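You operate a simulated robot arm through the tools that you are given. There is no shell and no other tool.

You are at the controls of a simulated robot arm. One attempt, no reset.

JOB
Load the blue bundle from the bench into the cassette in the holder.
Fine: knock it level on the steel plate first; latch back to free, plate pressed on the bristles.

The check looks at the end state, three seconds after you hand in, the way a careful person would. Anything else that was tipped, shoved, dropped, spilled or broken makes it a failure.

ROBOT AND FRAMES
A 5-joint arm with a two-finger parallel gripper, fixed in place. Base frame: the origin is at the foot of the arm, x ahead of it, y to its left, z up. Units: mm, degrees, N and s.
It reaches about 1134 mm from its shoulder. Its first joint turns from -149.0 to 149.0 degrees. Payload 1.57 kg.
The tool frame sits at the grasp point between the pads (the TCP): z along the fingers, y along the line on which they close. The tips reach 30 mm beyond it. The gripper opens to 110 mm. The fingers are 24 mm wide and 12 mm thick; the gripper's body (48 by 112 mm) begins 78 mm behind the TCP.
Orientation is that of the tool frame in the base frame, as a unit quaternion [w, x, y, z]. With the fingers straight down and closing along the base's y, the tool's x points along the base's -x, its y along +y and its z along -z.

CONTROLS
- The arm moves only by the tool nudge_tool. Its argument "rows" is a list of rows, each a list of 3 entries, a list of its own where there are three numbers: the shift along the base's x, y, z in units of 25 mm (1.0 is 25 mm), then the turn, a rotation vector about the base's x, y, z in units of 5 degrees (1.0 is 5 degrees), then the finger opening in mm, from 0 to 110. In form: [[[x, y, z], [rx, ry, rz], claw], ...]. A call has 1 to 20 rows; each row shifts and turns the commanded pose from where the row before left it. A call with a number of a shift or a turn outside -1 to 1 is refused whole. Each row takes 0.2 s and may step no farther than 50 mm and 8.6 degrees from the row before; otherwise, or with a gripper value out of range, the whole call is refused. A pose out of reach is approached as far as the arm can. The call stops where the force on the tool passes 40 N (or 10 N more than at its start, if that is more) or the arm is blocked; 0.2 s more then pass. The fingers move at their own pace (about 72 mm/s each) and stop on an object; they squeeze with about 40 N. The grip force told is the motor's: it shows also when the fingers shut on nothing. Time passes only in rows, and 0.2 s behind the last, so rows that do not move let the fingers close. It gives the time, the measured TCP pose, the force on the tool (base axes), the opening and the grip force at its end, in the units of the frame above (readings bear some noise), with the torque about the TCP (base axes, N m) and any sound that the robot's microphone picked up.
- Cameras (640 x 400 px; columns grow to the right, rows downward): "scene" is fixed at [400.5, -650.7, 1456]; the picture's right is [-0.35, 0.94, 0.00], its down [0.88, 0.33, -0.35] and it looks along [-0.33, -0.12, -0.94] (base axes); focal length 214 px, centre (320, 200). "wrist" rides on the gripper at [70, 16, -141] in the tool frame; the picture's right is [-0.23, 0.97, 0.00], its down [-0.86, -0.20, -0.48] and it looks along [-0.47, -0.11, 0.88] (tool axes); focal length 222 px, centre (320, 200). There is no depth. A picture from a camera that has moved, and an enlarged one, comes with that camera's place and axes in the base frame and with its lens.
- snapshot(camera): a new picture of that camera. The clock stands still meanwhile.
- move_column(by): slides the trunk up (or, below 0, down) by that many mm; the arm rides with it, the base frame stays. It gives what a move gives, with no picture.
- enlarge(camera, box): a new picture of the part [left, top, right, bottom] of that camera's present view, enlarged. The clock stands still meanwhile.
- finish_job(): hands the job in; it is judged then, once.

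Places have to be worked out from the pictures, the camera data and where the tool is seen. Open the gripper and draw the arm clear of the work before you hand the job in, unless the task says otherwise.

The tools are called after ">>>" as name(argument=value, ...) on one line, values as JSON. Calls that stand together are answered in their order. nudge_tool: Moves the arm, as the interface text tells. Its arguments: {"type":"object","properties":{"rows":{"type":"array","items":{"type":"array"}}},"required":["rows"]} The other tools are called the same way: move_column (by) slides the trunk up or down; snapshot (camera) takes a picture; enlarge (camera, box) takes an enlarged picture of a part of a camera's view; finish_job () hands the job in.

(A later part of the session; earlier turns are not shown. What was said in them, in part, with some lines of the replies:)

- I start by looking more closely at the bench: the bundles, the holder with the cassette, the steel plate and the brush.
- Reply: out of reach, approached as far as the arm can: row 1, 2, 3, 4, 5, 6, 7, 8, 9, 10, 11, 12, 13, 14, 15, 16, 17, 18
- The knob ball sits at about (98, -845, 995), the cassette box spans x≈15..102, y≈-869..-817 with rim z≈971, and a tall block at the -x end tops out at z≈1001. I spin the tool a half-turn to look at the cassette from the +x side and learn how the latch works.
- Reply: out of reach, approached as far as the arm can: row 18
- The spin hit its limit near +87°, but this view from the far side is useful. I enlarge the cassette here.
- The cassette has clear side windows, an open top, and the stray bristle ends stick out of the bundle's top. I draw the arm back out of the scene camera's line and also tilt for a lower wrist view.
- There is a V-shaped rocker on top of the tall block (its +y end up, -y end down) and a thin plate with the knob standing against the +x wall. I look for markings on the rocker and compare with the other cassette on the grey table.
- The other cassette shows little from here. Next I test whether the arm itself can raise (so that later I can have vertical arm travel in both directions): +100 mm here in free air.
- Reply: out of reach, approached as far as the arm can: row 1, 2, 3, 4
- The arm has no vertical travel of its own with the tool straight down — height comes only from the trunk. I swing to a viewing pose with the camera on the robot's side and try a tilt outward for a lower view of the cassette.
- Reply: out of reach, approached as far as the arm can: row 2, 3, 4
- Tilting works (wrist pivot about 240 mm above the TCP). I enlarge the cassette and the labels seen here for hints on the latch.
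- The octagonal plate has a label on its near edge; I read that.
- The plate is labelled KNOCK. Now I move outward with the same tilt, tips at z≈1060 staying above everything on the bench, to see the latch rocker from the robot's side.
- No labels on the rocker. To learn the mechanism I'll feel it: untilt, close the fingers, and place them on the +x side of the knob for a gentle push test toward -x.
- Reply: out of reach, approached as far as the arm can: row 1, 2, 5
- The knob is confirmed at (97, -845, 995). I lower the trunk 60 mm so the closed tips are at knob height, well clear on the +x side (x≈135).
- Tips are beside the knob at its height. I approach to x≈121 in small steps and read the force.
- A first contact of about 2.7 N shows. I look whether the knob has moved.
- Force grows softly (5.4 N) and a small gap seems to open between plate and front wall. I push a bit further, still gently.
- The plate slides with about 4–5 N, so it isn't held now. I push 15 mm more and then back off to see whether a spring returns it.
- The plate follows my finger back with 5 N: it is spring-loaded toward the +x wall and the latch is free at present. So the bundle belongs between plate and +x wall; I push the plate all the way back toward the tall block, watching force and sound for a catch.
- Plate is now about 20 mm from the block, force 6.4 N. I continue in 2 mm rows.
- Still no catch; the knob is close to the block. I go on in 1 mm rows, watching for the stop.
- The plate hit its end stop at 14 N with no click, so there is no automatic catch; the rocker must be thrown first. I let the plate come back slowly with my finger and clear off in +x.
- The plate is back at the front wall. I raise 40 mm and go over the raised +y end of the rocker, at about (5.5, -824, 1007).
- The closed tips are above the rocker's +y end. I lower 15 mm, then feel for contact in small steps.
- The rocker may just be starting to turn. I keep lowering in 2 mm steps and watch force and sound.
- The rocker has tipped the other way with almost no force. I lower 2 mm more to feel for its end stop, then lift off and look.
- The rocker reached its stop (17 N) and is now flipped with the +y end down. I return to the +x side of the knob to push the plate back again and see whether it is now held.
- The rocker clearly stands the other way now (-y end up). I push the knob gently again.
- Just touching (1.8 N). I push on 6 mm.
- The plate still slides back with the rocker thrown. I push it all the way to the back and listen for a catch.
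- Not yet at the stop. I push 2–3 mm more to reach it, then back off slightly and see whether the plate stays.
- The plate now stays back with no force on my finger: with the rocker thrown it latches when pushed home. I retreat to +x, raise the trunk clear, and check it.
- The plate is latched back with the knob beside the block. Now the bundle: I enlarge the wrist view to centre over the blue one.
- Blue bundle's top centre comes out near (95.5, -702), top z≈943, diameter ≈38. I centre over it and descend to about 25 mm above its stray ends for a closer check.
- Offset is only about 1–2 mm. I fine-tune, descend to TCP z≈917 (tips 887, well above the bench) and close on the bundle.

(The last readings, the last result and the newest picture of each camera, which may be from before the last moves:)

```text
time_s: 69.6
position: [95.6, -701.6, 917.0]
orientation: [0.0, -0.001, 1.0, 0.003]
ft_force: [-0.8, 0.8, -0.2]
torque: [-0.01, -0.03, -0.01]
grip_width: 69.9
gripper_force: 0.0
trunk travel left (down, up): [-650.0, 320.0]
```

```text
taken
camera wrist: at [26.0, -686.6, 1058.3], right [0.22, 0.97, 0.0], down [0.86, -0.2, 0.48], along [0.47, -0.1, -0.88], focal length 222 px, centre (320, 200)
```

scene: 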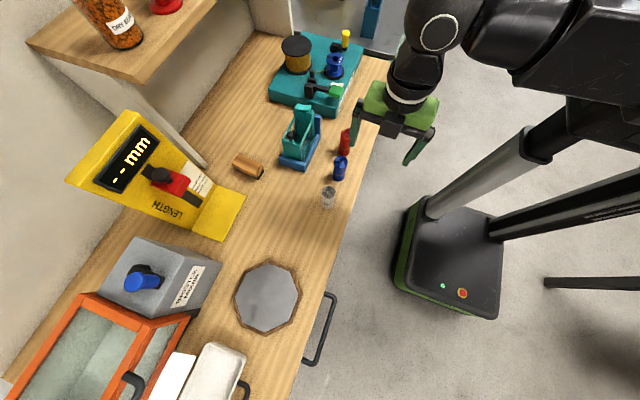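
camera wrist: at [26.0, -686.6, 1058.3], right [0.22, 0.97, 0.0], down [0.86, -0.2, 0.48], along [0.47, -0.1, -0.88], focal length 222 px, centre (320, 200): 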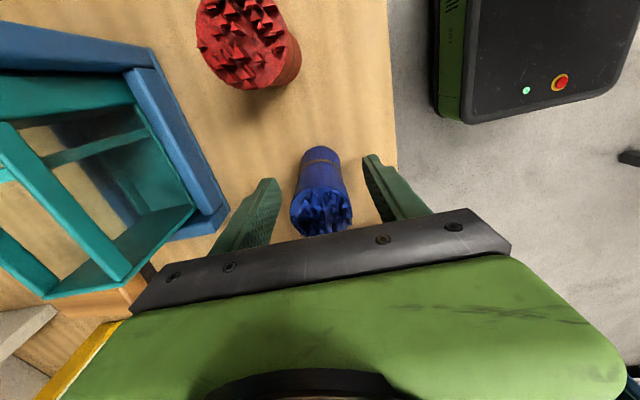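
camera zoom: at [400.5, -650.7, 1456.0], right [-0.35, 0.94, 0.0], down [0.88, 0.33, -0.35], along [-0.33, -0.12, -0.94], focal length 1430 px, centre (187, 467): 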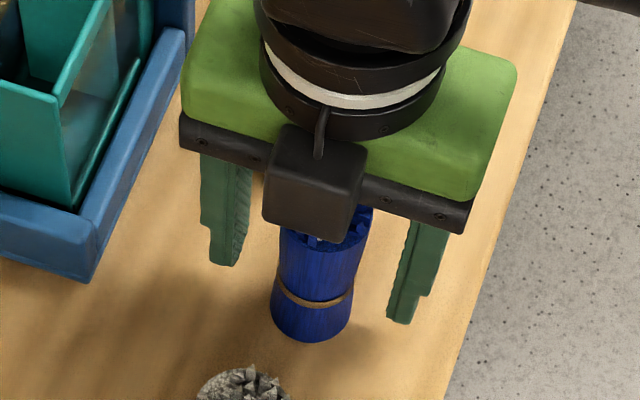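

Fingers straddle the bundle evenly. I close the gripper.

>>> nudge_tool(rows=[[[0, 0, 0], [0, 0, 0], 45], [[0, 0, 0], [0, 0, 0], 30], [[0, 0, 0], [0, 0, 0], 30], [[0, 0, 0], [0, 0, 0], 30], [[0, 0, 0], [0, 0, 0], 30]])

>>> enlarge(camera="wrist", box=[240, 110, 400, 230])

```text
time_s: 70.8
position: [96.1, -702.2, 916.4]
orientation: [0.001, -0.001, 1.0, 0.002]
ft_force: [0.2, -1.2, 0.8]
torque: [-0.03, -0.01, 0.01]
grip_width: 36.4
gripper_force: 39.9
trunk travel left (down, up): [-650.0, 320.0]
```

```text
3.33 times, centred on (320, 170) of wrist
camera zoom: at [26.0, -686.7, 1058.3], right [0.22, 0.97, 0.0], down [0.86, -0.2, 0.48], along [0.47, -0.1, -0.88], focal length 740 px, centre (320, 300)
```

zoom: 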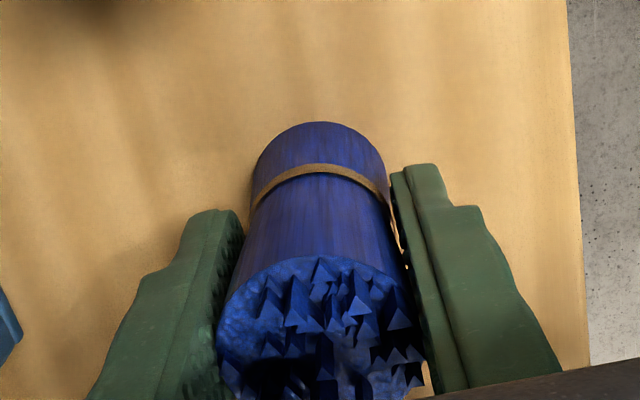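

Held at 36.4 mm with 40 N. I lift 100 mm first and check that the bundle comes along.

>>> move_column(by=30)

>>> move_column(by=100)

>>> snapshot(camera="scene")

>>> snapshot(camera="wrist")

```text
time_s: 71.6
position: [96.2, -701.9, 947.7]
orientation: [0.0, -0.001, 1.0, 0.003]
ft_force: [0.6, -0.6, -0.7]
torque: [0.04, 0.01, -0.01]
grip_width: 36.7
gripper_force: 39.7
trunk travel left (down, up): [-680.0, 290.0]
```

```text
time_s: 72.9
position: [96.3, -702.0, 1046.0]
orientation: [0.0, 0.0, 1.0, 0.002]
ft_force: [0.7, 0.5, -0.4]
torque: [-0.03, 0.0, 0.0]
grip_width: 36.9
gripper_force: 40.4
trunk travel left (down, up): [-780.0, 190.0]
```

```text
taken
```

scene: 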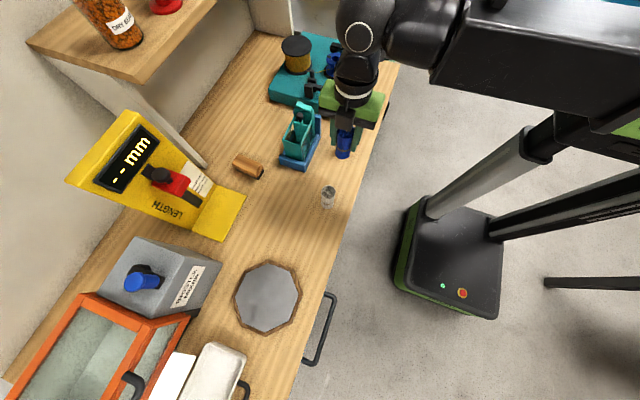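

```text
taken
camera wrist: at [26.0, -686.8, 1188.2], right [0.22, 0.97, 0.0], down [0.86, -0.2, 0.48], along [0.47, -0.1, -0.88], focal length 222 px, centre (320, 200)
```

wrist: 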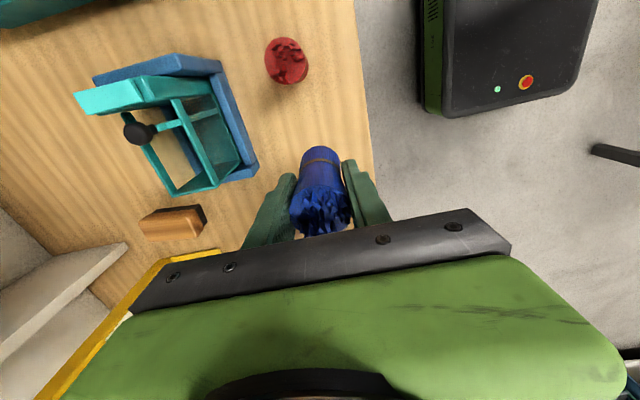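

The bundle is up, bottom at about z=977. I carry it over the open bench to above the steel plate near (488, -759).

>>> nudge_tool(rows=[[[0.98, -0.14, 0], [0, 0, 0], 30], [[0.98, -0.14, 0], [0, 0, 0], 30], [[0.98, -0.14, 0], [0, 0, 0], 30], [[0.98, -0.14, 0], [0, 0, 0], 30], [[0.98, -0.14, 0], [0, 0, 0], 30], [[0.98, -0.14, 0], [0, 0, 0], 30], [[0.98, -0.14, 0], [0, 0, 0], 30], [[0.98, -0.14, 0], [0, 0, 0], 30], [[0.98, -0.14, 0], [0, 0, 0], 30], [[0.98, -0.14, 0], [0, 0, 0], 30], [[0.98, -0.14, 0], [0, 0, 0], 30], [[0.98, -0.14, 0], [0, 0, 0], 30], [[0.98, -0.14, 0], [0, 0, 0], 30], [[0.98, -0.14, 0], [0, 0, 0], 30], [[0.98, -0.14, 0], [0, 0, 0], 30], [[0.98, -0.14, 0], [0, 0, 0], 30], [[0, 0, 0], [0, 0, 0], 30]])

>>> snapshot(camera="scene")

>>> snapshot(camera="wrist")

```text
time_s: 76.5
position: [489.0, -759.1, 1045.9]
orientation: [0.0, -0.002, 1.0, 0.003]
ft_force: [-0.4, -0.3, -0.4]
torque: [-0.01, 0.01, 0.0]
grip_width: 36.7
gripper_force: 39.9
trunk travel left (down, up): [-780.0, 190.0]
```

```text
taken
```

scene: 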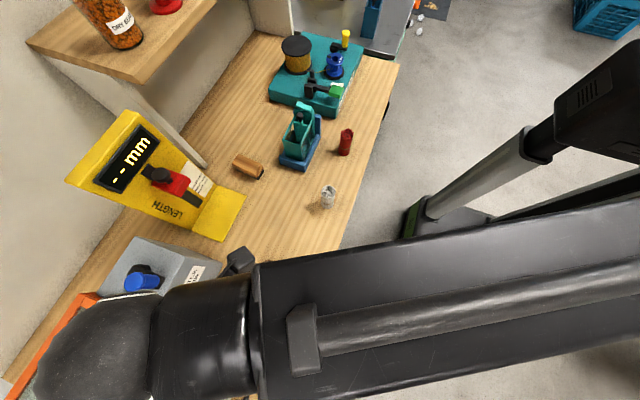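

```text
taken
camera wrist: at [419.4, -743.8, 1188.4], right [0.22, 0.97, 0.0], down [0.86, -0.2, 0.48], along [0.47, -0.1, -0.88], focal length 222 px, centre (320, 200)
```

wrist: 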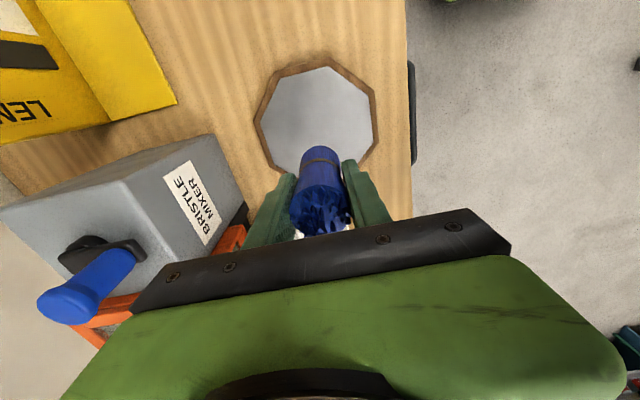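

Straight below the bundle is about 25 mm past the plate's centre, so I shift -25 mm in x to be central, then lower to roughly 14 mm above the plate.

>>> nudge_tool(rows=[[[-0.5, 0, 0], [0, 0, 0], 30], [[-0.5, 0, 0], [0, 0, 0], 30], [[0, 0, 0], [0, 0, 0], 30]])

>>> move_column(by=-80)

>>> enlarge(camera="wrist", box=[220, 60, 440, 230])

```text
time_s: 77.3
position: [462.8, -759.5, 1046.5]
orientation: [0.0, -0.001, 1.0, 0.002]
ft_force: [0.9, -0.9, -1.1]
torque: [0.0, 0.01, 0.01]
grip_width: 36.7
gripper_force: 39.7
trunk travel left (down, up): [-780.0, 190.0]
```

```text
time_s: 78.5
position: [464.5, -758.5, 966.8]
orientation: [0.0, -0.001, 1.0, 0.003]
ft_force: [1.0, 0.3, -1.5]
torque: [-0.01, -0.01, 0.03]
grip_width: 36.9
gripper_force: 39.9
trunk travel left (down, up): [-700.0, 270.0]
```

```text
2.35 times, centred on (330, 145) of wrist
camera zoom: at [393.6, -742.5, 1108.4], right [0.22, 0.97, 0.0], down [0.86, -0.2, 0.48], along [0.47, -0.1, -0.88], focal length 523 px, centre (296, 329)
```

zoom: 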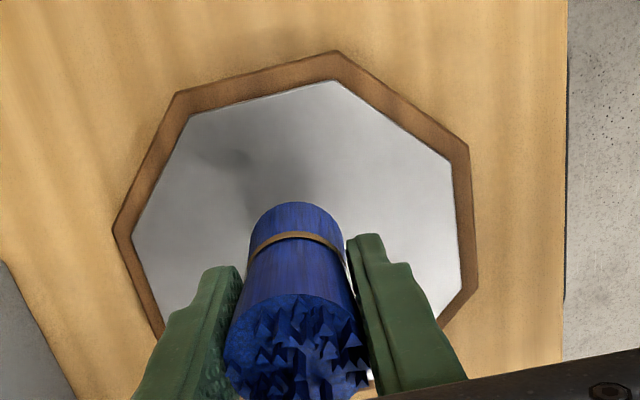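

The bundle hangs over the middle of the plate. I lower in small steps to find contact.

>>> move_column(by=-12)

>>> move_column(by=-4)

>>> move_column(by=-4)

```text
time_s: 79.1
position: [461.9, -757.4, 954.4]
orientation: [0.0, -0.001, 1.0, 0.003]
ft_force: [0.2, -0.5, -0.6]
torque: [0.01, 0.03, -0.03]
grip_width: 36.8
gripper_force: 40.4
trunk travel left (down, up): [-688.0, 282.0]
```

```text
time_s: 79.6
position: [464.3, -759.4, 950.2]
orientation: [-0.001, -0.001, 1.0, 0.002]
ft_force: [0.2, 0.0, -0.3]
torque: [0.03, -0.02, 0.01]
grip_width: 37.1
gripper_force: 40.1
trunk travel left (down, up): [-684.0, 286.0]
```

```text
time_s: 80.2
position: [462.6, -758.9, 946.7]
orientation: [-0.001, -0.001, 1.0, 0.003]
ft_force: [-0.5, 0.5, -0.1]
torque: [-0.02, -0.01, -0.02]
grip_width: 36.8
gripper_force: 40.0
trunk travel left (down, up): [-680.0, 290.0]
```

>>> move_column(by=-3)

>>> move_column(by=-3)

>>> enlarge(camera="wrist", box=[260, 120, 380, 220])

```text
time_s: 80.7
position: [463.7, -758.4, 943.8]
orientation: [0.0, -0.001, 1.0, 0.002]
ft_force: [0.3, 0.2, 0.0]
torque: [0.0, -0.04, -0.02]
grip_width: 36.9
gripper_force: 39.8
trunk travel left (down, up): [-677.0, 293.0]
```

```text
time_s: 81.2
position: [463.0, -757.3, 941.2]
orientation: [0.001, -0.001, 1.0, 0.002]
ft_force: [0.6, 0.6, -0.3]
torque: [0.0, 0.0, 0.02]
grip_width: 36.8
gripper_force: 39.9
trunk travel left (down, up): [-674.0, 296.0]
```

```text
4.00 times, centred on (320, 170) of wrist
camera zoom: at [393.5, -742.5, 1082.4], right [0.22, 0.97, 0.0], down [0.86, -0.2, 0.48], along [0.47, -0.1, -0.88], focal length 888 px, centre (320, 320)
```

zoom: 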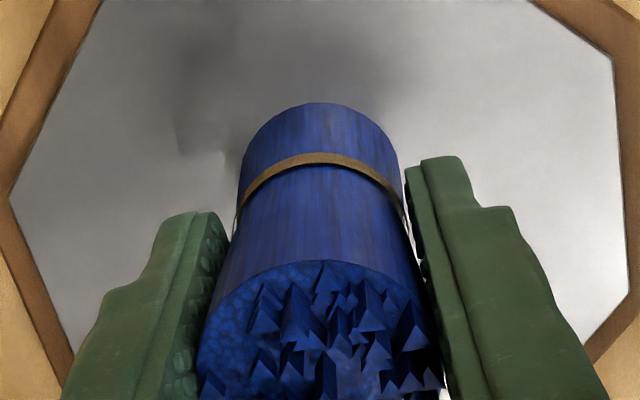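

No contact yet; the shadow says it is close. I continue with small steps.

>>> move_column(by=-3)

>>> move_column(by=-3)

>>> move_column(by=-3)

```text
time_s: 81.7
position: [463.4, -757.7, 939.9]
orientation: [0.001, -0.002, 1.0, 0.001]
ft_force: [6.1, -10.3, 34.1]
torque: [-0.51, -0.14, 0.09]
grip_width: 37.0
gripper_force: 39.8
trunk travel left (down, up): [-671.0, 299.0]
```

```text
time_s: 82.2
position: [462.7, -756.5, 935.9]
orientation: [0.0, -0.001, 1.0, 0.002]
ft_force: [2.4, -7.7, 30.4]
torque: [-0.44, 0.06, 0.03]
grip_width: 36.8
gripper_force: 39.9
trunk travel left (down, up): [-668.0, 302.0]
```

```text
time_s: 82.8
position: [462.3, -757.6, 934.6]
orientation: [0.001, -0.001, 1.0, 0.002]
ft_force: [0.9, -5.8, 29.6]
torque: [-0.36, 0.06, -0.03]
grip_width: 36.8
gripper_force: 40.1
trunk travel left (down, up): [-665.0, 305.0]
```

Contact came at TCP z≈940 (plate top ≈872), and the bundle then slid a few mm up in the grip at 30 N. I look at the stray ends, then lift and give a real knock.

>>> enlarge(camera="wrist", box=[260, 120, 380, 220])

>>> move_column(by=30)

>>> move_column(by=-30)

>>> enlarge(camera="wrist", box=[260, 120, 380, 220])

```text
4.00 times, centred on (320, 170) of wrist
camera zoom: at [392.0, -740.9, 1075.1], right [0.23, 0.97, 0.0], down [0.86, -0.2, 0.48], along [0.47, -0.1, -0.88], focal length 888 px, centre (320, 320)
```

zoom: 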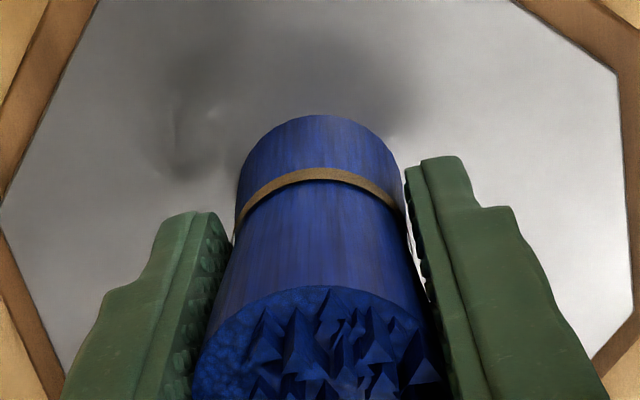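

```text
time_s: 83.5
position: [463.3, -759.0, 962.1]
orientation: [0.001, 0.0, 1.0, 0.002]
ft_force: [-0.1, 0.4, -0.8]
torque: [0.04, -0.02, 0.02]
grip_width: 37.1
gripper_force: 40.2
trunk travel left (down, up): [-695.0, 275.0]
```

```text
time_s: 84.2
position: [464.2, -756.8, 933.1]
orientation: [0.0, -0.001, 1.0, 0.003]
ft_force: [-0.8, 1.0, 10.4]
torque: [-0.01, 0.07, 0.0]
grip_width: 37.1
gripper_force: 40.1
trunk travel left (down, up): [-665.0, 305.0]
```

```text
4.00 times, centred on (320, 170) of wrist
camera zoom: at [392.9, -741.5, 1074.5], right [0.22, 0.97, 0.0], down [0.86, -0.2, 0.48], along [0.47, -0.1, -0.88], focal length 888 px, centre (320, 320)
```

zoom: 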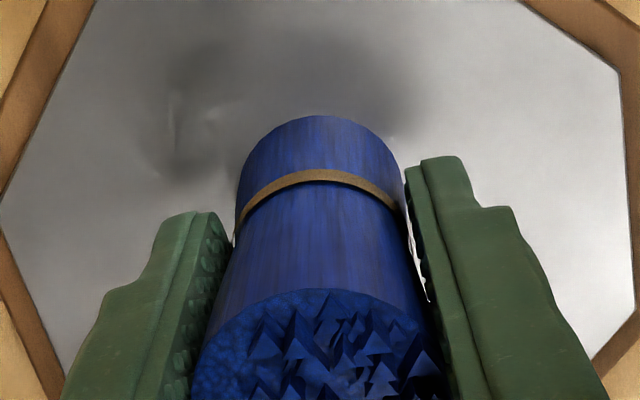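

The spikes look a little shorter after that knock. I repeat with a longer run-up: up 50, down 51.

>>> move_column(by=50)

>>> enlarge(camera="wrist", box=[260, 120, 380, 220])

>>> move_column(by=-51)

>>> enlarge(camera="wrist", box=[260, 120, 380, 220])

```text
time_s: 85.2
position: [462.9, -757.7, 981.0]
orientation: [-0.001, -0.001, 1.0, 0.003]
ft_force: [0.2, -0.3, -0.4]
torque: [0.02, -0.02, -0.02]
grip_width: 37.1
gripper_force: 40.0
trunk travel left (down, up): [-715.0, 255.0]
```

```text
4.00 times, centred on (320, 170) of wrist
camera zoom: at [393.6, -742.7, 1123.2], right [0.22, 0.97, 0.0], down [0.86, -0.2, 0.48], along [0.47, -0.1, -0.88], focal length 888 px, centre (320, 320)
```

zoom: 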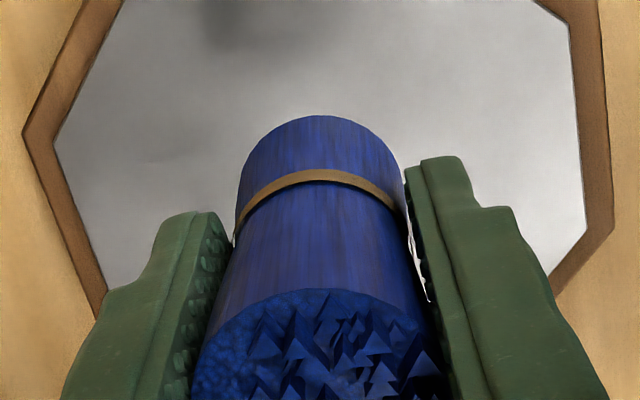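

```text
time_s: 86.1
position: [461.9, -757.2, 931.3]
orientation: [-0.001, -0.001, 1.0, 0.003]
ft_force: [-0.4, 0.7, 13.9]
torque: [-0.09, 0.05, 0.02]
grip_width: 36.9
gripper_force: 40.2
trunk travel left (down, up): [-664.0, 306.0]
```

```text
4.00 times, centred on (320, 170) of wrist
camera zoom: at [392.9, -741.4, 1073.6], right [0.22, 0.97, 0.0], down [0.86, -0.2, 0.48], along [0.47, -0.1, -0.88], focal length 888 px, centre (320, 320)
```

zoom: 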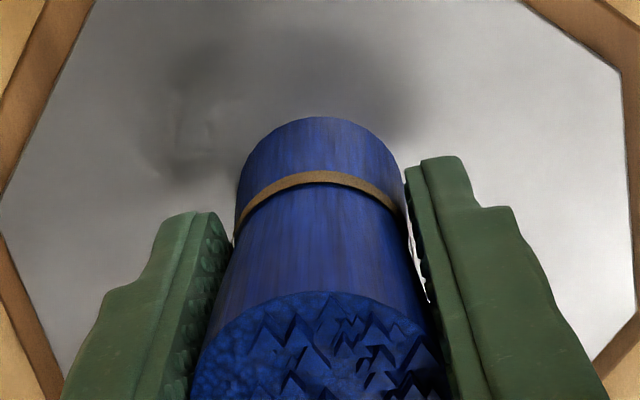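

Each knock visibly shortens the stray ends. I give more knocks.

>>> move_column(by=40)

>>> move_column(by=-41)

>>> move_column(by=40)

>>> move_column(by=-41)

>>> enlarge(camera="wrist", box=[260, 120, 380, 220])

```text
time_s: 86.9
position: [463.4, -757.6, 969.9]
orientation: [0.0, -0.001, 1.0, 0.003]
ft_force: [-0.1, -0.2, -1.1]
torque: [-0.01, 0.01, 0.02]
grip_width: 37.1
gripper_force: 40.1
trunk travel left (down, up): [-704.0, 266.0]
```

```text
time_s: 87.8
position: [462.9, -755.8, 931.0]
orientation: [0.0, -0.001, 1.0, 0.001]
ft_force: [-0.1, -0.1, 18.1]
torque: [-0.15, 0.01, 0.03]
grip_width: 37.1
gripper_force: 40.4
trunk travel left (down, up): [-663.0, 307.0]
```

```text
time_s: 88.6
position: [463.0, -759.4, 969.2]
orientation: [0.001, -0.002, 1.0, 0.002]
ft_force: [-0.5, 0.5, -0.4]
torque: [0.01, -0.02, 0.03]
grip_width: 37.0
gripper_force: 40.3
trunk travel left (down, up): [-703.0, 267.0]
```

```text
time_s: 89.4
position: [463.2, -757.1, 931.2]
orientation: [0.0, -0.001, 1.0, 0.001]
ft_force: [2.8, -4.1, 31.3]
torque: [-0.31, -0.08, 0.01]
grip_width: 37.1
gripper_force: 40.3
trunk travel left (down, up): [-662.0, 308.0]
```

```text
4.00 times, centred on (320, 170) of wrist
camera zoom: at [392.5, -740.8, 1072.8], right [0.22, 0.97, 0.0], down [0.86, -0.2, 0.48], along [0.47, -0.11, -0.88], focal length 888 px, centre (320, 320)
```

zoom: 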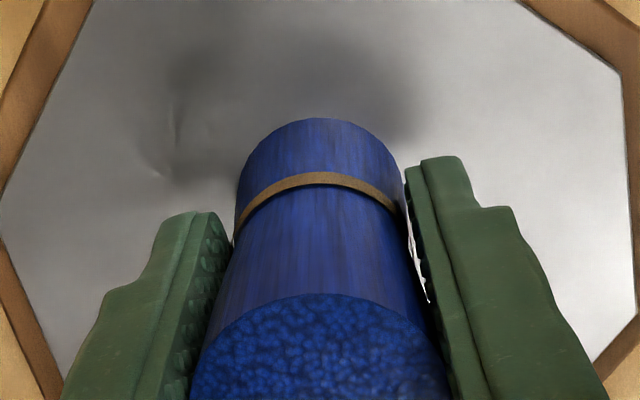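

The bundle's top is now perfectly level. I unload by 2 mm, open the fingers, and leave it standing on the plate to re-grip it higher up (so the fingers stay above the cassette rim later).

>>> move_column(by=2)

>>> nudge_tool(rows=[[[0, 0, 0], [0, 0, 0], 45], [[0, 0, 0], [0, 0, 0], 55], [[0, 0, 0], [0, 0, 0], 65], [[0, 0, 0], [0, 0, 0], 65]])

>>> enlarge(camera="wrist", box=[220, 80, 420, 230])

```text
time_s: 90.0
position: [461.8, -757.9, 931.0]
orientation: [0.0, -0.001, 1.0, 0.002]
ft_force: [-1.5, 3.0, 8.9]
torque: [0.02, 0.05, 0.0]
grip_width: 36.7
gripper_force: 40.5
trunk travel left (down, up): [-664.0, 306.0]
```

```text
time_s: 91.0
position: [462.9, -757.5, 931.0]
orientation: [0.0, -0.001, 1.0, 0.003]
ft_force: [-0.3, 1.2, 0.8]
torque: [-0.02, -0.01, -0.01]
grip_width: 65.4
gripper_force: 0.0
trunk travel left (down, up): [-664.0, 306.0]
```

```text
2.67 times, centred on (320, 155) of wrist
camera zoom: at [393.6, -742.5, 1072.4], right [0.22, 0.97, 0.0], down [0.86, -0.2, 0.48], along [0.47, -0.1, -0.88], focal length 592 px, centre (320, 320)
```

zoom: 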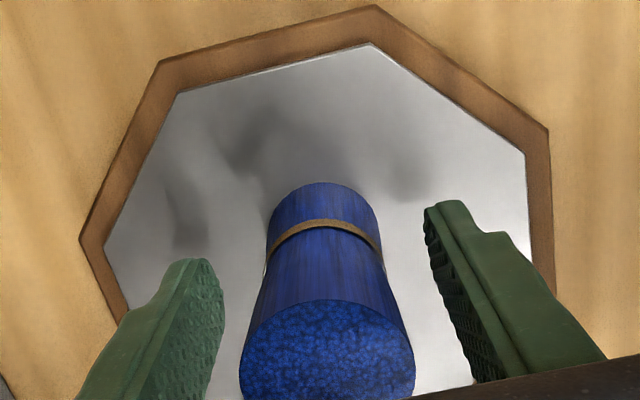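

It stands by itself. I raise 50 mm so only the tips overlap the bundle's top, and check the overlap from the side of the camera.

>>> move_column(by=50)

>>> enlarge(camera="wrist", box=[220, 80, 420, 230])

>>> snapshot(camera="scene")

```text
time_s: 91.9
position: [462.8, -758.9, 980.5]
orientation: [0.001, -0.001, 1.0, 0.002]
ft_force: [0.9, 0.0, -0.2]
torque: [0.01, -0.02, -0.01]
grip_width: 64.8
gripper_force: 0.0
trunk travel left (down, up): [-714.0, 256.0]
```

```text
2.67 times, centred on (320, 155) of wrist
camera zoom: at [393.5, -742.6, 1122.3], right [0.22, 0.97, 0.0], down [0.86, -0.2, 0.48], along [0.47, -0.1, -0.88], focal length 592 px, centre (320, 320)
```

zoom: 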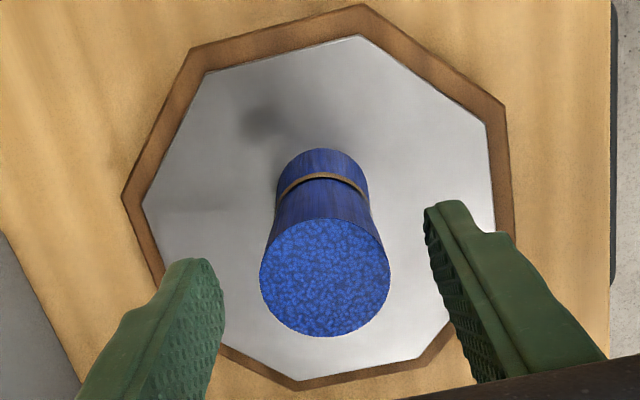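

```text
taken
```

scene: 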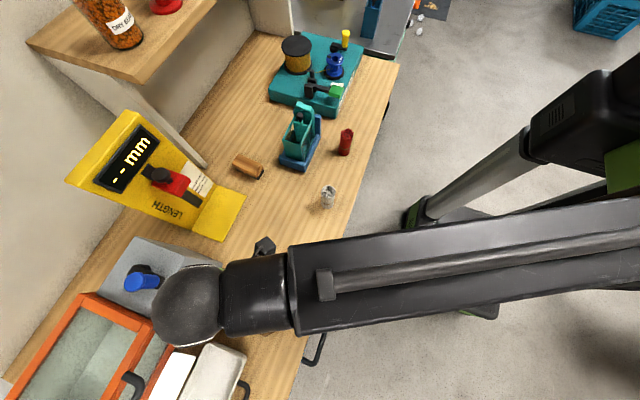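

Top of the standing bundle is at z≈966, so the tips (z≈951) overlap it by about 15 mm, centred within about 1 mm. I close here and lift.

>>> nudge_tool(rows=[[[0, 0.04, 0], [0, 0, 0], 50], [[0, 0, 0], [0, 0, 0], 40], [[0, 0, 0], [0, 0, 0], 30], [[0, 0, 0], [0, 0, 0], 30], [[0, 0, 0], [0, 0, 0], 30]])

>>> move_column(by=20)

>>> enlarge(camera="wrist", box=[220, 80, 420, 230])

```text
time_s: 93.1
position: [463.7, -756.5, 980.2]
orientation: [0.0, -0.001, 1.0, 0.003]
ft_force: [-0.1, -0.4, -0.7]
torque: [0.01, 0.0, -0.01]
grip_width: 36.8
gripper_force: 39.9
trunk travel left (down, up): [-714.0, 256.0]
```

```text
time_s: 93.8
position: [462.2, -757.1, 999.8]
orientation: [0.001, -0.001, 1.0, 0.003]
ft_force: [0.9, 0.4, -1.6]
torque: [-0.01, -0.02, -0.03]
grip_width: 36.6
gripper_force: 40.3
trunk travel left (down, up): [-734.0, 236.0]
```

```text
2.67 times, centred on (320, 155) of wrist
camera zoom: at [393.5, -741.6, 1142.3], right [0.22, 0.97, 0.0], down [0.86, -0.2, 0.48], along [0.47, -0.1, -0.88], focal length 592 px, centre (320, 320)
```

zoom: 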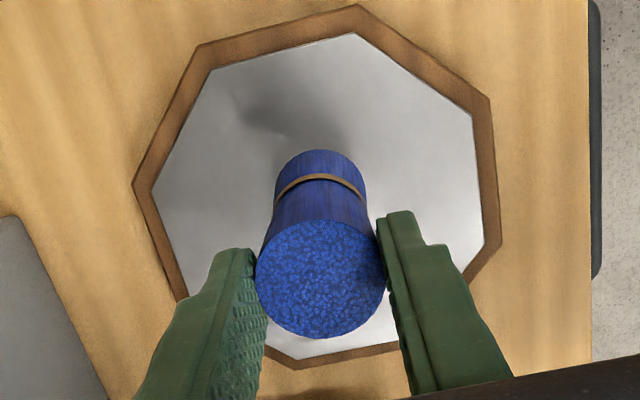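

The bundle hangs straight in the tips. I raise to travel height (bundle bottom ≈1018) and carry it back toward the cassette.

>>> move_column(by=125)

>>> nudge_tool(rows=[[[-0.9, -0.1, 0], [0, 0, 0], 30], [[-0.98, -0.2, 0], [0, 0, 0], 30], [[-0.98, -0.2, 0], [0, 0, 0], 30], [[-0.98, -0.2, 0], [0, 0, 0], 30], [[-0.98, -0.2, 0], [0, 0, 0], 30], [[-0.98, -0.2, 0], [0, 0, 0], 30], [[-0.98, -0.2, 0], [0, 0, 0], 30], [[-0.98, -0.2, 0], [0, 0, 0], 30], [[-0.98, -0.2, 0], [0, 0, 0], 30], [[-0.98, -0.2, 0], [0, 0, 0], 30], [[-0.98, -0.2, 0], [0, 0, 0], 30], [[-0.98, -0.2, 0], [0, 0, 0], 30], [[-0.98, -0.2, 0], [0, 0, 0], 30], [[-0.98, -0.2, 0], [0, 0, 0], 30], [[-0.9, -0.3, 0], [0, 0, 0], 30], [[-0.8, -0.38, 0], [0, 0, 0], 30], [[-0.5, -0.05, 0], [0, 0, 0], 30], [[0, 0, 0], [0, 0, 0], 30]])

>>> snapshot(camera="wrist")

>>> enlarge(camera="scene", box=[260, 70, 380, 180])

```text
time_s: 95.3
position: [462.4, -757.7, 1126.8]
orientation: [0.0, -0.001, 1.0, 0.002]
ft_force: [1.1, -0.2, -1.5]
torque: [-0.02, -0.01, 0.0]
grip_width: 36.6
gripper_force: 39.9
trunk travel left (down, up): [-859.0, 111.0]
```

```text
time_s: 99.1
position: [67.9, -842.7, 1126.1]
orientation: [-0.001, -0.001, 1.0, 0.003]
ft_force: [0.3, 0.6, -0.8]
torque: [0.05, -0.01, 0.01]
grip_width: 36.5
gripper_force: 40.4
trunk travel left (down, up): [-859.0, 111.0]
```

```text
taken
camera wrist: at [-3.1, -827.1, 1267.2], right [0.22, 0.97, 0.0], down [0.86, -0.2, 0.48], along [0.47, -0.1, -0.88], focal length 222 px, centre (320, 200)
```

wrist: 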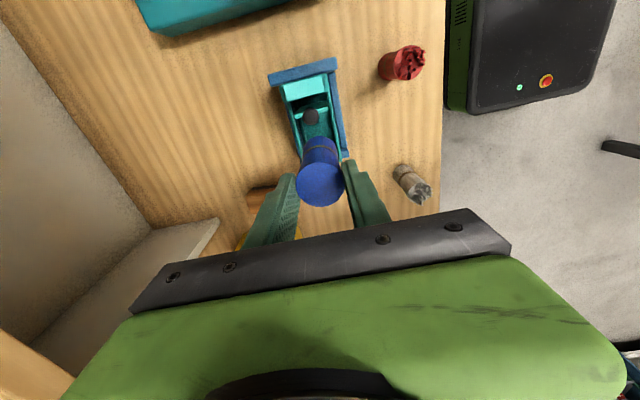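

```text
3.64 times, centred on (320, 125) of scene
camera zoom: at [400.5, -650.7, 1456.0], right [-0.35, 0.94, 0.0], down [0.88, 0.33, -0.35], along [-0.33, -0.12, -0.94], focal length 780 px, centre (320, 473)
```

zoom: 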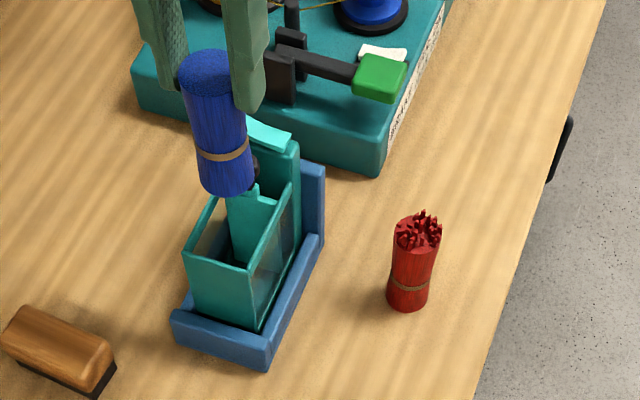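

The bundle hangs over the cassette. I lower 38 mm so its bottom is just above the rim, then compare it against the rails in both views.

>>> move_column(by=-38)

>>> enlarge(camera="wrist", box=[240, 60, 400, 210])

>>> enlarge(camera="scene", box=[280, 100, 340, 160])

```text
time_s: 99.9
position: [66.4, -842.7, 1086.7]
orientation: [0.0, -0.001, 1.0, 0.003]
ft_force: [-0.6, 0.1, 0.5]
torque: [0.01, 0.03, 0.01]
grip_width: 36.3
gripper_force: 40.7
trunk travel left (down, up): [-821.0, 149.0]
```

```text
2.67 times, centred on (320, 135) of wrist
camera zoom: at [-3.0, -826.9, 1229.3], right [0.22, 0.97, 0.0], down [0.86, -0.2, 0.48], along [0.47, -0.1, -0.88], focal length 592 px, centre (320, 373)
```

zoom: 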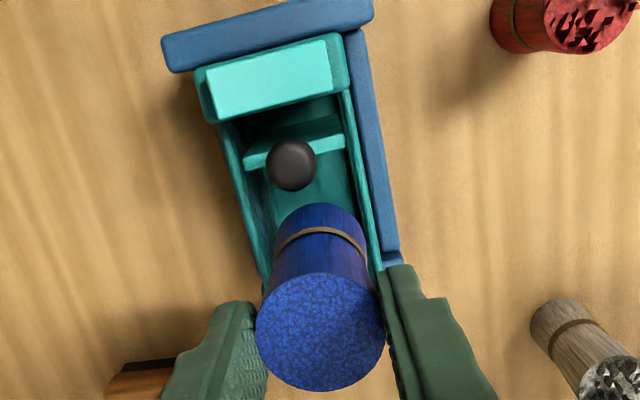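

```text
6.67 times, centred on (310, 130) of scene
camera zoom: at [400.5, -650.7, 1456.0], right [-0.35, 0.94, 0.0], down [0.88, 0.33, -0.35], along [-0.33, -0.12, -0.94], focal length 1430 px, centre (387, 667)
```

zoom: 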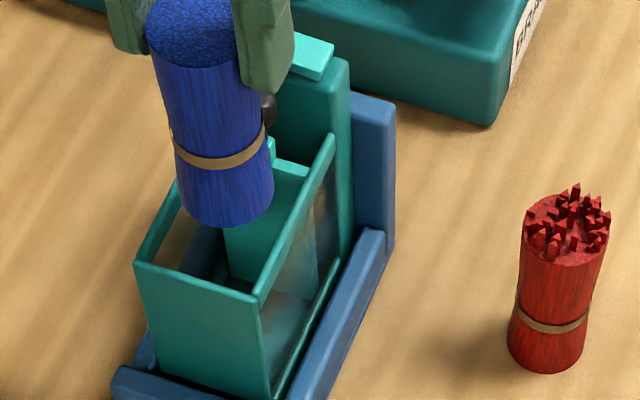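

I zoom further on the bundle's lower end between the rails.

>>> enlarge(camera="wrist", box=[290, 115, 350, 170])

>>> enlarge(camera="scene", box=[288, 118, 318, 144])

```text
7.27 times, centred on (320, 142) of wrist
camera zoom: at [-3.0, -826.9, 1229.3], right [0.22, 0.97, 0.0], down [0.86, -0.2, 0.48], along [0.47, -0.1, -0.88], focal length 1615 px, centre (320, 618)
```

zoom: 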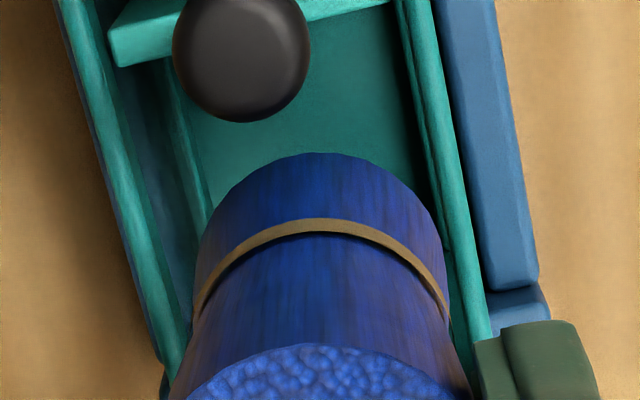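

```text
15.38 times, centred on (303, 131) of scene
camera zoom: at [400.5, -650.7, 1456.0], right [-0.35, 0.94, 0.0], down [0.88, 0.33, -0.35], along [-0.33, -0.12, -0.94], focal length 3300 px, centre (582, 1262)
```

zoom: 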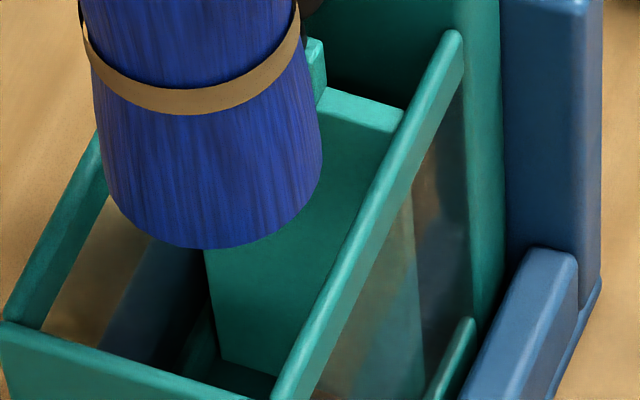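

The bundle lines up within about 1 mm sideways (rails' centre y≈-843.6) with ~4 mm play each side; lengthwise I want it nearer the +x wall. I shift to x≈75, y≈-843.6 and lower just into the mouth.

>>> nudge_tool(rows=[[[0.32, -0.04, 0], [0, 0, 0], 30], [[0, 0, 0], [0, 0, 0], 30]])

>>> enlarge(camera="scene", box=[288, 118, 318, 144])

>>> enlarge(camera="wrist", box=[290, 115, 350, 170])

```text
time_s: 100.5
position: [75.0, -844.0, 1087.3]
orientation: [0.0, 0.0, 1.0, 0.002]
ft_force: [0.9, -0.3, -0.3]
torque: [-0.01, 0.02, 0.0]
grip_width: 37.5
gripper_force: 0.1
trunk travel left (down, up): [-821.0, 149.0]
```

```text
15.38 times, centred on (303, 131) of scene
camera zoom: at [400.5, -650.7, 1456.0], right [-0.35, 0.94, 0.0], down [0.88, 0.33, -0.35], along [-0.33, -0.12, -0.94], focal length 3300 px, centre (582, 1262)
```

zoom: 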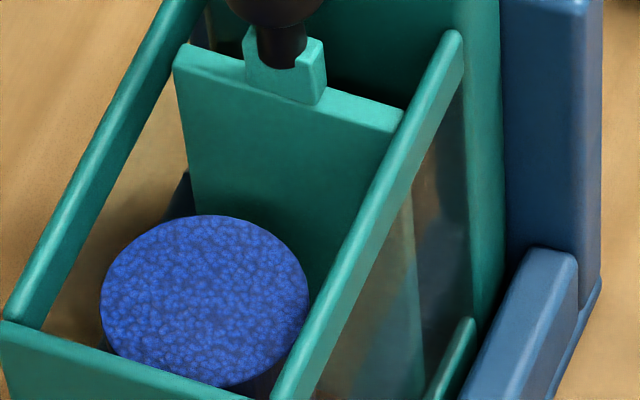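

```text
7.27 times, centred on (320, 142) of wrist
camera zoom: at [5.3, -828.3, 1229.3], right [0.23, 0.97, 0.0], down [0.86, -0.2, 0.48], along [0.47, -0.1, -0.88], focal length 1615 px, centre (320, 618)
```

zoom: 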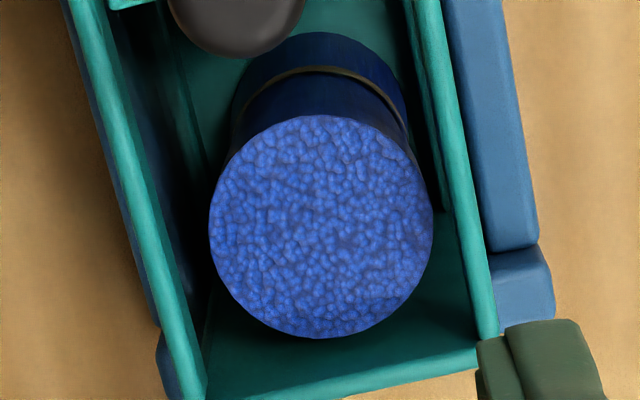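

The grip suddenly let go (force 0.1 N) and the bundle dropped — straight into the cassette: it stands upright at about (75.6, -843.6), top level at z≈961. I check it carefully from both cameras before going on.

>>> enlarge(camera="scene", box=[270, 90, 350, 175])

>>> snapshot(camera="wrist")

>>> snapshot(camera="scene")

```text
4.71 times, centred on (310, 132) of scene
camera zoom: at [400.5, -650.7, 1456.0], right [-0.35, 0.94, 0.0], down [0.88, 0.33, -0.35], along [-0.33, -0.12, -0.94], focal length 1009 px, centre (367, 518)
```

zoom: 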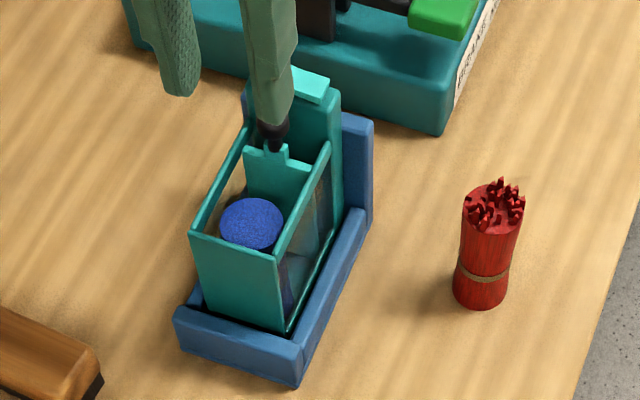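

```text
taken
camera wrist: at [5.3, -828.3, 1229.3], right [0.23, 0.97, 0.0], down [0.86, -0.2, 0.48], along [0.47, -0.1, -0.88], focal length 222 px, centre (320, 200)
```

wrist: 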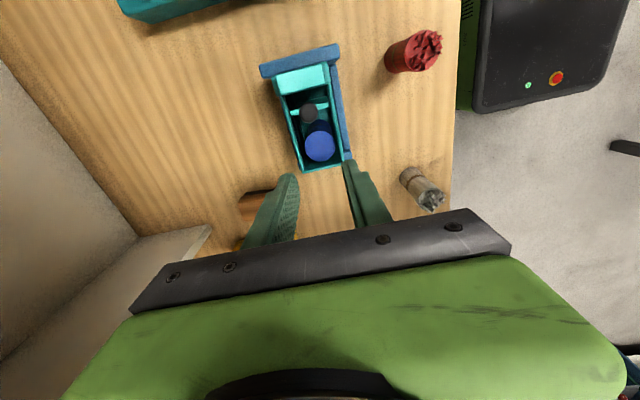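

```text
taken
```

scene: 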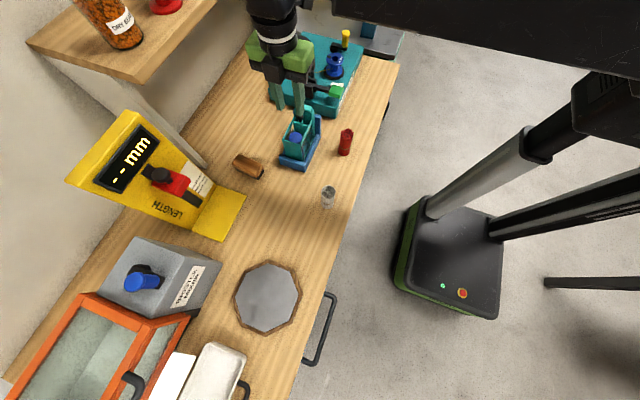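

The bundle stands properly in the cassette and nothing else moved. Now I close the fingers and go over the rocker's raised -y end at about (5.8, -866) to set the latch back to free.

>>> nudge_tool(rows=[[[-0.7, -0.22, 0], [0, 0, 0], 20], [[-0.7, -0.22, 0], [0, 0, 0], 0], [[-0.7, -0.22, 0], [0, 0, 0], 0], [[-0.67, -0.22, 0], [0, 0, 0], 0], [[0, 0, 0], [0, 0, 0], 0]])

>>> move_column(by=-32)

>>> enlarge(camera="scene", box=[275, 85, 335, 130])

>>> enlarge(camera="wrist", box=[240, 80, 400, 220])

```text
time_s: 101.7
position: [6.1, -865.2, 1086.9]
orientation: [0.0, -0.002, 1.0, 0.002]
ft_force: [-0.1, -0.1, 0.3]
torque: [0.01, 0.02, -0.01]
grip_width: 0.0
gripper_force: 21.4
trunk travel left (down, up): [-821.0, 149.0]
```

```text
time_s: 102.5
position: [5.3, -866.1, 1056.0]
orientation: [0.0, -0.001, 1.0, 0.003]
ft_force: [0.5, 0.5, -0.1]
torque: [0.01, 0.0, 0.01]
grip_width: 0.0
gripper_force: 21.5
trunk travel left (down, up): [-789.0, 181.0]
```

```text
8.89 times, centred on (305, 108) of scene
camera zoom: at [400.5, -650.7, 1456.0], right [-0.35, 0.94, 0.0], down [0.88, 0.33, -0.35], along [-0.33, -0.12, -0.94], focal length 1906 px, centre (453, 1022)
```

zoom: 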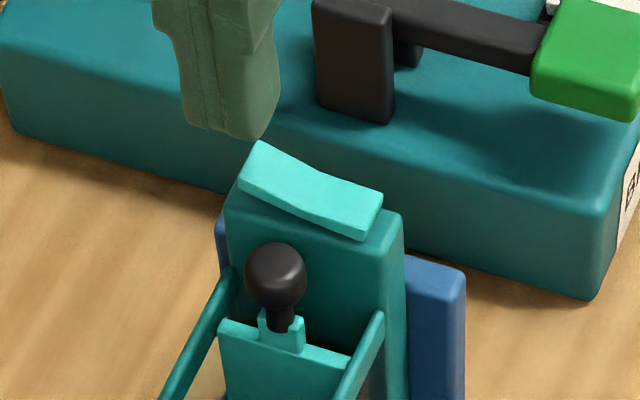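

```text
2.86 times, centred on (320, 150) of wrist
camera zoom: at [-63.9, -849.7, 1197.3], right [0.22, 0.97, 0.0], down [0.86, -0.2, 0.48], along [0.47, -0.1, -0.88], focal length 635 px, centre (320, 343)
```

zoom: 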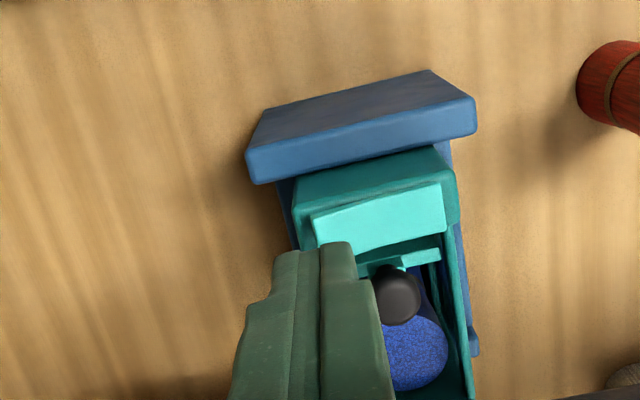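

The closed tips are above the raised -y end. I lower 16 mm, then press in small steps.

>>> move_column(by=-16)

>>> move_column(by=-4)

>>> move_column(by=-2)

>>> enlarge(camera="scene", box=[275, 85, 335, 130])

```text
time_s: 103.1
position: [6.4, -864.7, 1040.2]
orientation: [-0.001, -0.001, 1.0, 0.003]
ft_force: [0.1, 0.7, 0.0]
torque: [-0.05, 0.02, -0.02]
grip_width: 0.0
gripper_force: 21.3
trunk travel left (down, up): [-773.0, 197.0]
```

```text
time_s: 103.6
position: [5.6, -865.3, 1035.5]
orientation: [0.001, -0.001, 1.0, 0.002]
ft_force: [1.0, -0.5, 0.9]
torque: [0.0, 0.02, 0.0]
grip_width: 0.0
gripper_force: 21.3
trunk travel left (down, up): [-769.0, 201.0]
```

```text
time_s: 104.2
position: [5.5, -864.8, 1034.5]
orientation: [0.0, -0.002, 1.0, 0.003]
ft_force: [0.4, 0.9, -0.3]
torque: [0.02, 0.02, -0.01]
grip_width: 0.0
gripper_force: 21.4
trunk travel left (down, up): [-767.0, 203.0]
```

```text
8.89 times, centred on (305, 108) of scene
camera zoom: at [400.5, -650.7, 1456.0], right [-0.35, 0.94, 0.0], down [0.88, 0.33, -0.35], along [-0.33, -0.12, -0.94], focal length 1906 px, centre (453, 1022)
```

zoom: 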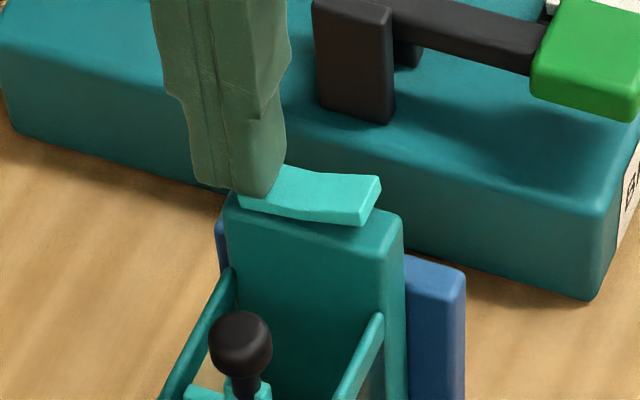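

The rocker turned and the plate jumped forward onto the bundle. I press the rocker fully home, as before, so it rests in its free position.

>>> move_column(by=-2)

>>> move_column(by=-2)

>>> enlarge(camera="scene", box=[275, 85, 335, 130])

```text
time_s: 104.7
position: [5.7, -864.8, 1032.2]
orientation: [0.0, -0.001, 1.0, 0.002]
ft_force: [0.1, -0.3, 0.3]
torque: [-0.02, 0.0, 0.0]
grip_width: 0.0
gripper_force: 21.7
trunk travel left (down, up): [-765.0, 205.0]
```

```text
time_s: 105.2
position: [5.4, -865.5, 1030.6]
orientation: [0.0, 0.0, 1.0, 0.002]
ft_force: [-0.2, -4.8, 14.9]
torque: [0.0, 0.04, 0.0]
grip_width: 0.0
gripper_force: 22.3
trunk travel left (down, up): [-763.0, 207.0]
```

```text
8.89 times, centred on (305, 108) of scene
camera zoom: at [400.5, -650.7, 1456.0], right [-0.35, 0.94, 0.0], down [0.88, 0.33, -0.35], along [-0.33, -0.12, -0.94], focal length 1906 px, centre (453, 1022)
```

zoom: 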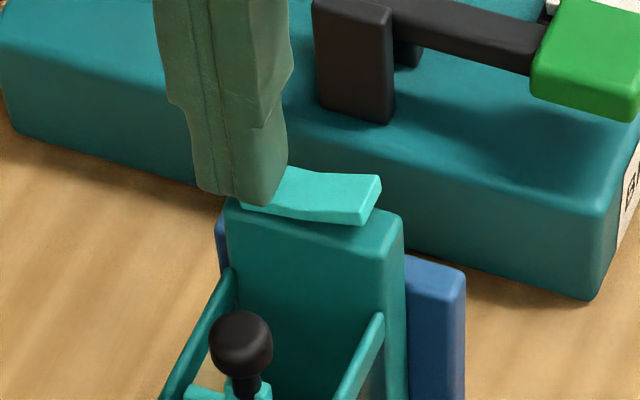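

The rocker is against its free stop (15 N). I lift off straight up 50 mm and check the cassette.

>>> move_column(by=50)

>>> enlarge(camera="scene", box=[275, 90, 335, 170])

>>> enlarge(camera="scene", box=[280, 112, 325, 148])

>>> snapshot(camera="wrist")

```text
time_s: 106.1
position: [5.8, -864.8, 1078.4]
orientation: [0.0, -0.001, 1.0, 0.002]
ft_force: [0.8, -0.3, -0.3]
torque: [0.01, 0.03, 0.03]
grip_width: 0.1
gripper_force: 21.8
trunk travel left (down, up): [-813.0, 157.0]
```

```text
5.00 times, centred on (305, 130) of scene
camera zoom: at [400.5, -650.7, 1456.0], right [-0.35, 0.94, 0.0], down [0.88, 0.33, -0.35], along [-0.33, -0.12, -0.94], focal length 1072 px, centre (395, 550)
```

zoom: 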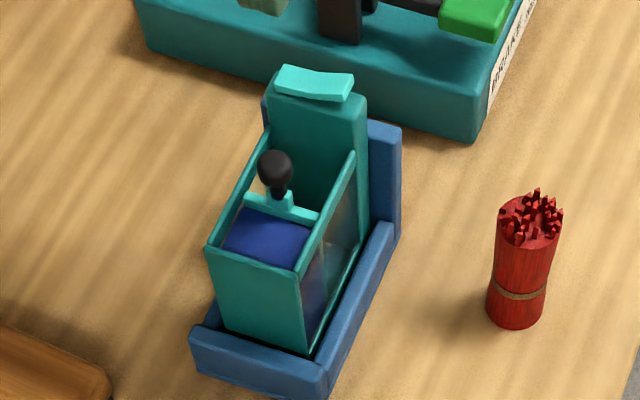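

```text
11.11 times, centred on (302, 130) of scene
camera zoom: at [400.5, -650.7, 1456.0], right [-0.35, 0.94, 0.0], down [0.88, 0.33, -0.35], along [-0.33, -0.12, -0.94], focal length 2383 px, centre (514, 978)
```

zoom: 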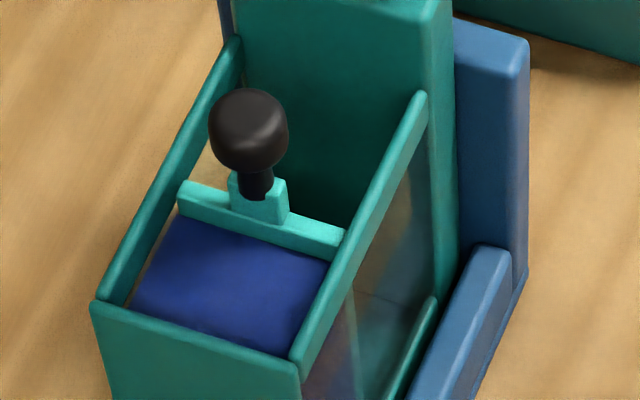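

```text
taken
camera wrist: at [-64.0, -849.9, 1221.2], right [0.22, 0.97, 0.0], down [0.86, -0.2, 0.48], along [0.47, -0.1, -0.88], focal length 222 px, centre (320, 200)
```

wrist: 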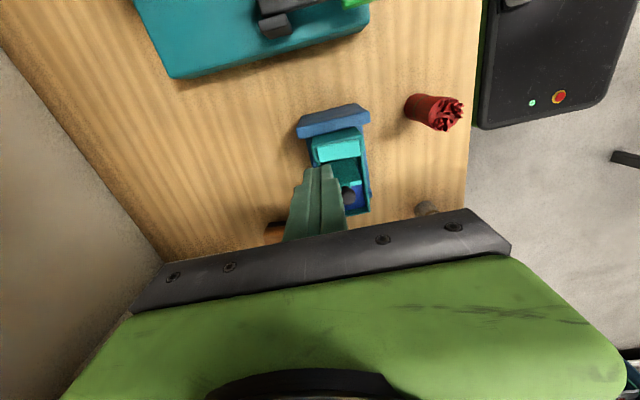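

The bristles now fill the front of the cassette with the plate pressed on them, and the rocker stands in its original free position. I raise further, draw back toward the robot, and open the gripper in free space.

>>> move_column(by=80)

>>> nudge_tool(rows=[[[0.2, 1, 0], [0, 0, 0], 0], [[0.2, 1, 0], [0, 0, 0], 0], [[0.2, 1, 0], [0, 0, 0], 0], [[0.2, 1, 0], [0, 0, 0], 0], [[0.2, 1, 0], [0, 0, 0], 0], [[0.2, 1, 0], [0, 0, 0], 0], [[0.2, 1, 0], [0, 0, 0], 0], [[0.2, 1, 0], [0, 0, 0], 0], [[0.2, 1, 0], [0, 0, 0], 0], [[0.2, 1, 0], [0, 0, 0], 0], [[0.2, 1, 0], [0, 0, 0], 40], [[0, 0.2, 0], [0, 0, 0], 80], [[0, 0, 0], [0, 0, 0], 110], [[0, 0, 0], [0, 0, 0], 110]])

>>> snapshot(camera="scene")

>>> enlarge(camera="scene", box=[280, 95, 335, 150])

>>> enlarge(camera="wrist", box=[60, 50, 340, 240])

```text
time_s: 107.3
position: [5.5, -866.1, 1159.9]
orientation: [0.0, -0.001, 1.0, 0.003]
ft_force: [-0.6, -0.2, -1.1]
torque: [0.02, -0.01, 0.01]
grip_width: 0.0
gripper_force: 21.3
trunk travel left (down, up): [-893.0, 77.0]
```

```text
time_s: 110.3
position: [62.7, -585.1, 1159.6]
orientation: [0.001, 0.0, 1.0, 0.003]
ft_force: [1.1, -1.1, 0.0]
torque: [-0.01, 0.0, 0.01]
grip_width: 109.9
gripper_force: 0.1
trunk travel left (down, up): [-893.0, 77.0]
```

```text
taken
```

scene: 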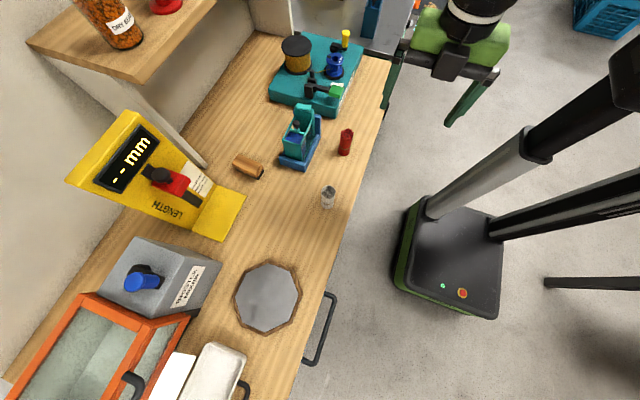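

```text
7.27 times, centred on (308, 122) of scene
camera zoom: at [400.5, -650.7, 1456.0], right [-0.35, 0.94, 0.0], down [0.88, 0.33, -0.35], along [-0.33, -0.12, -0.94], focal length 1560 px, centre (411, 764)
```

zoom: 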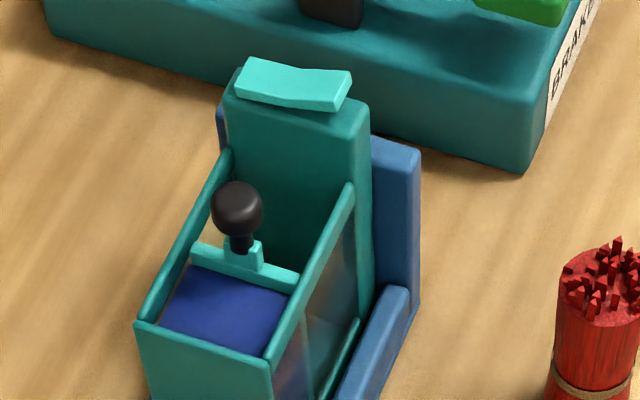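

```text
2.11 times, centred on (200, 145) of wrist
camera zoom: at [-8.7, -568.9, 1301.3], right [0.22, 0.97, 0.0], down [0.86, -0.2, 0.48], along [0.47, -0.1, -0.88], focal length 468 px, centre (573, 316)
```

zoom: 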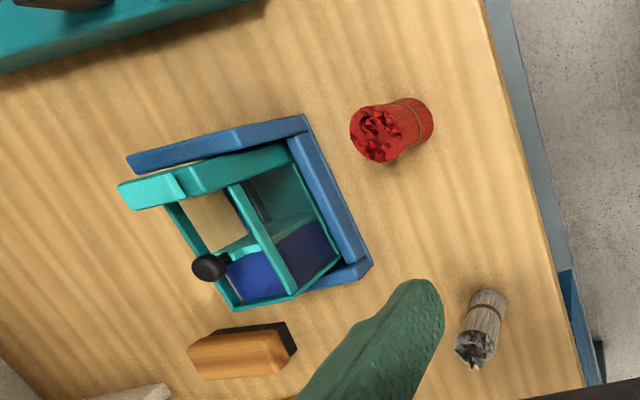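

The blue bristles are in the cassette with the plate pressed on them, and the rocker stands as it did at the start (free). The red and grey bundles, the brush and the holder have not moved. The gripper is open and clear of the work, so I hand in.

>>> finish_job()

```text
The job is handed in.
```

The blue bundle is loaded in the cassette and the job is handed in.

- **Knocked level:** I knocked the bundle repeatedly on the steel plate until no stray ends stuck out of its top.
- **Loaded:** The grip let go while the bundle hung just above the cassette mouth, so it fell roughly 100 mm into the cassette instead of being lowered. It landed upright with its top still level.
- **Latch and plate:** To make room I flipped the latch to hold the plate back, then pressed it back to free, the position it started in. The plate sprang forward and is pressed on the bristles. In the last pictures the bundle shows as a solid block of bristles filling that end of the cassette.
- **Surroundings:** In the last pictures the other bundles, the brush, the holder and everything else on the bench looked unmoved. The gripper is open and the arm is clear.
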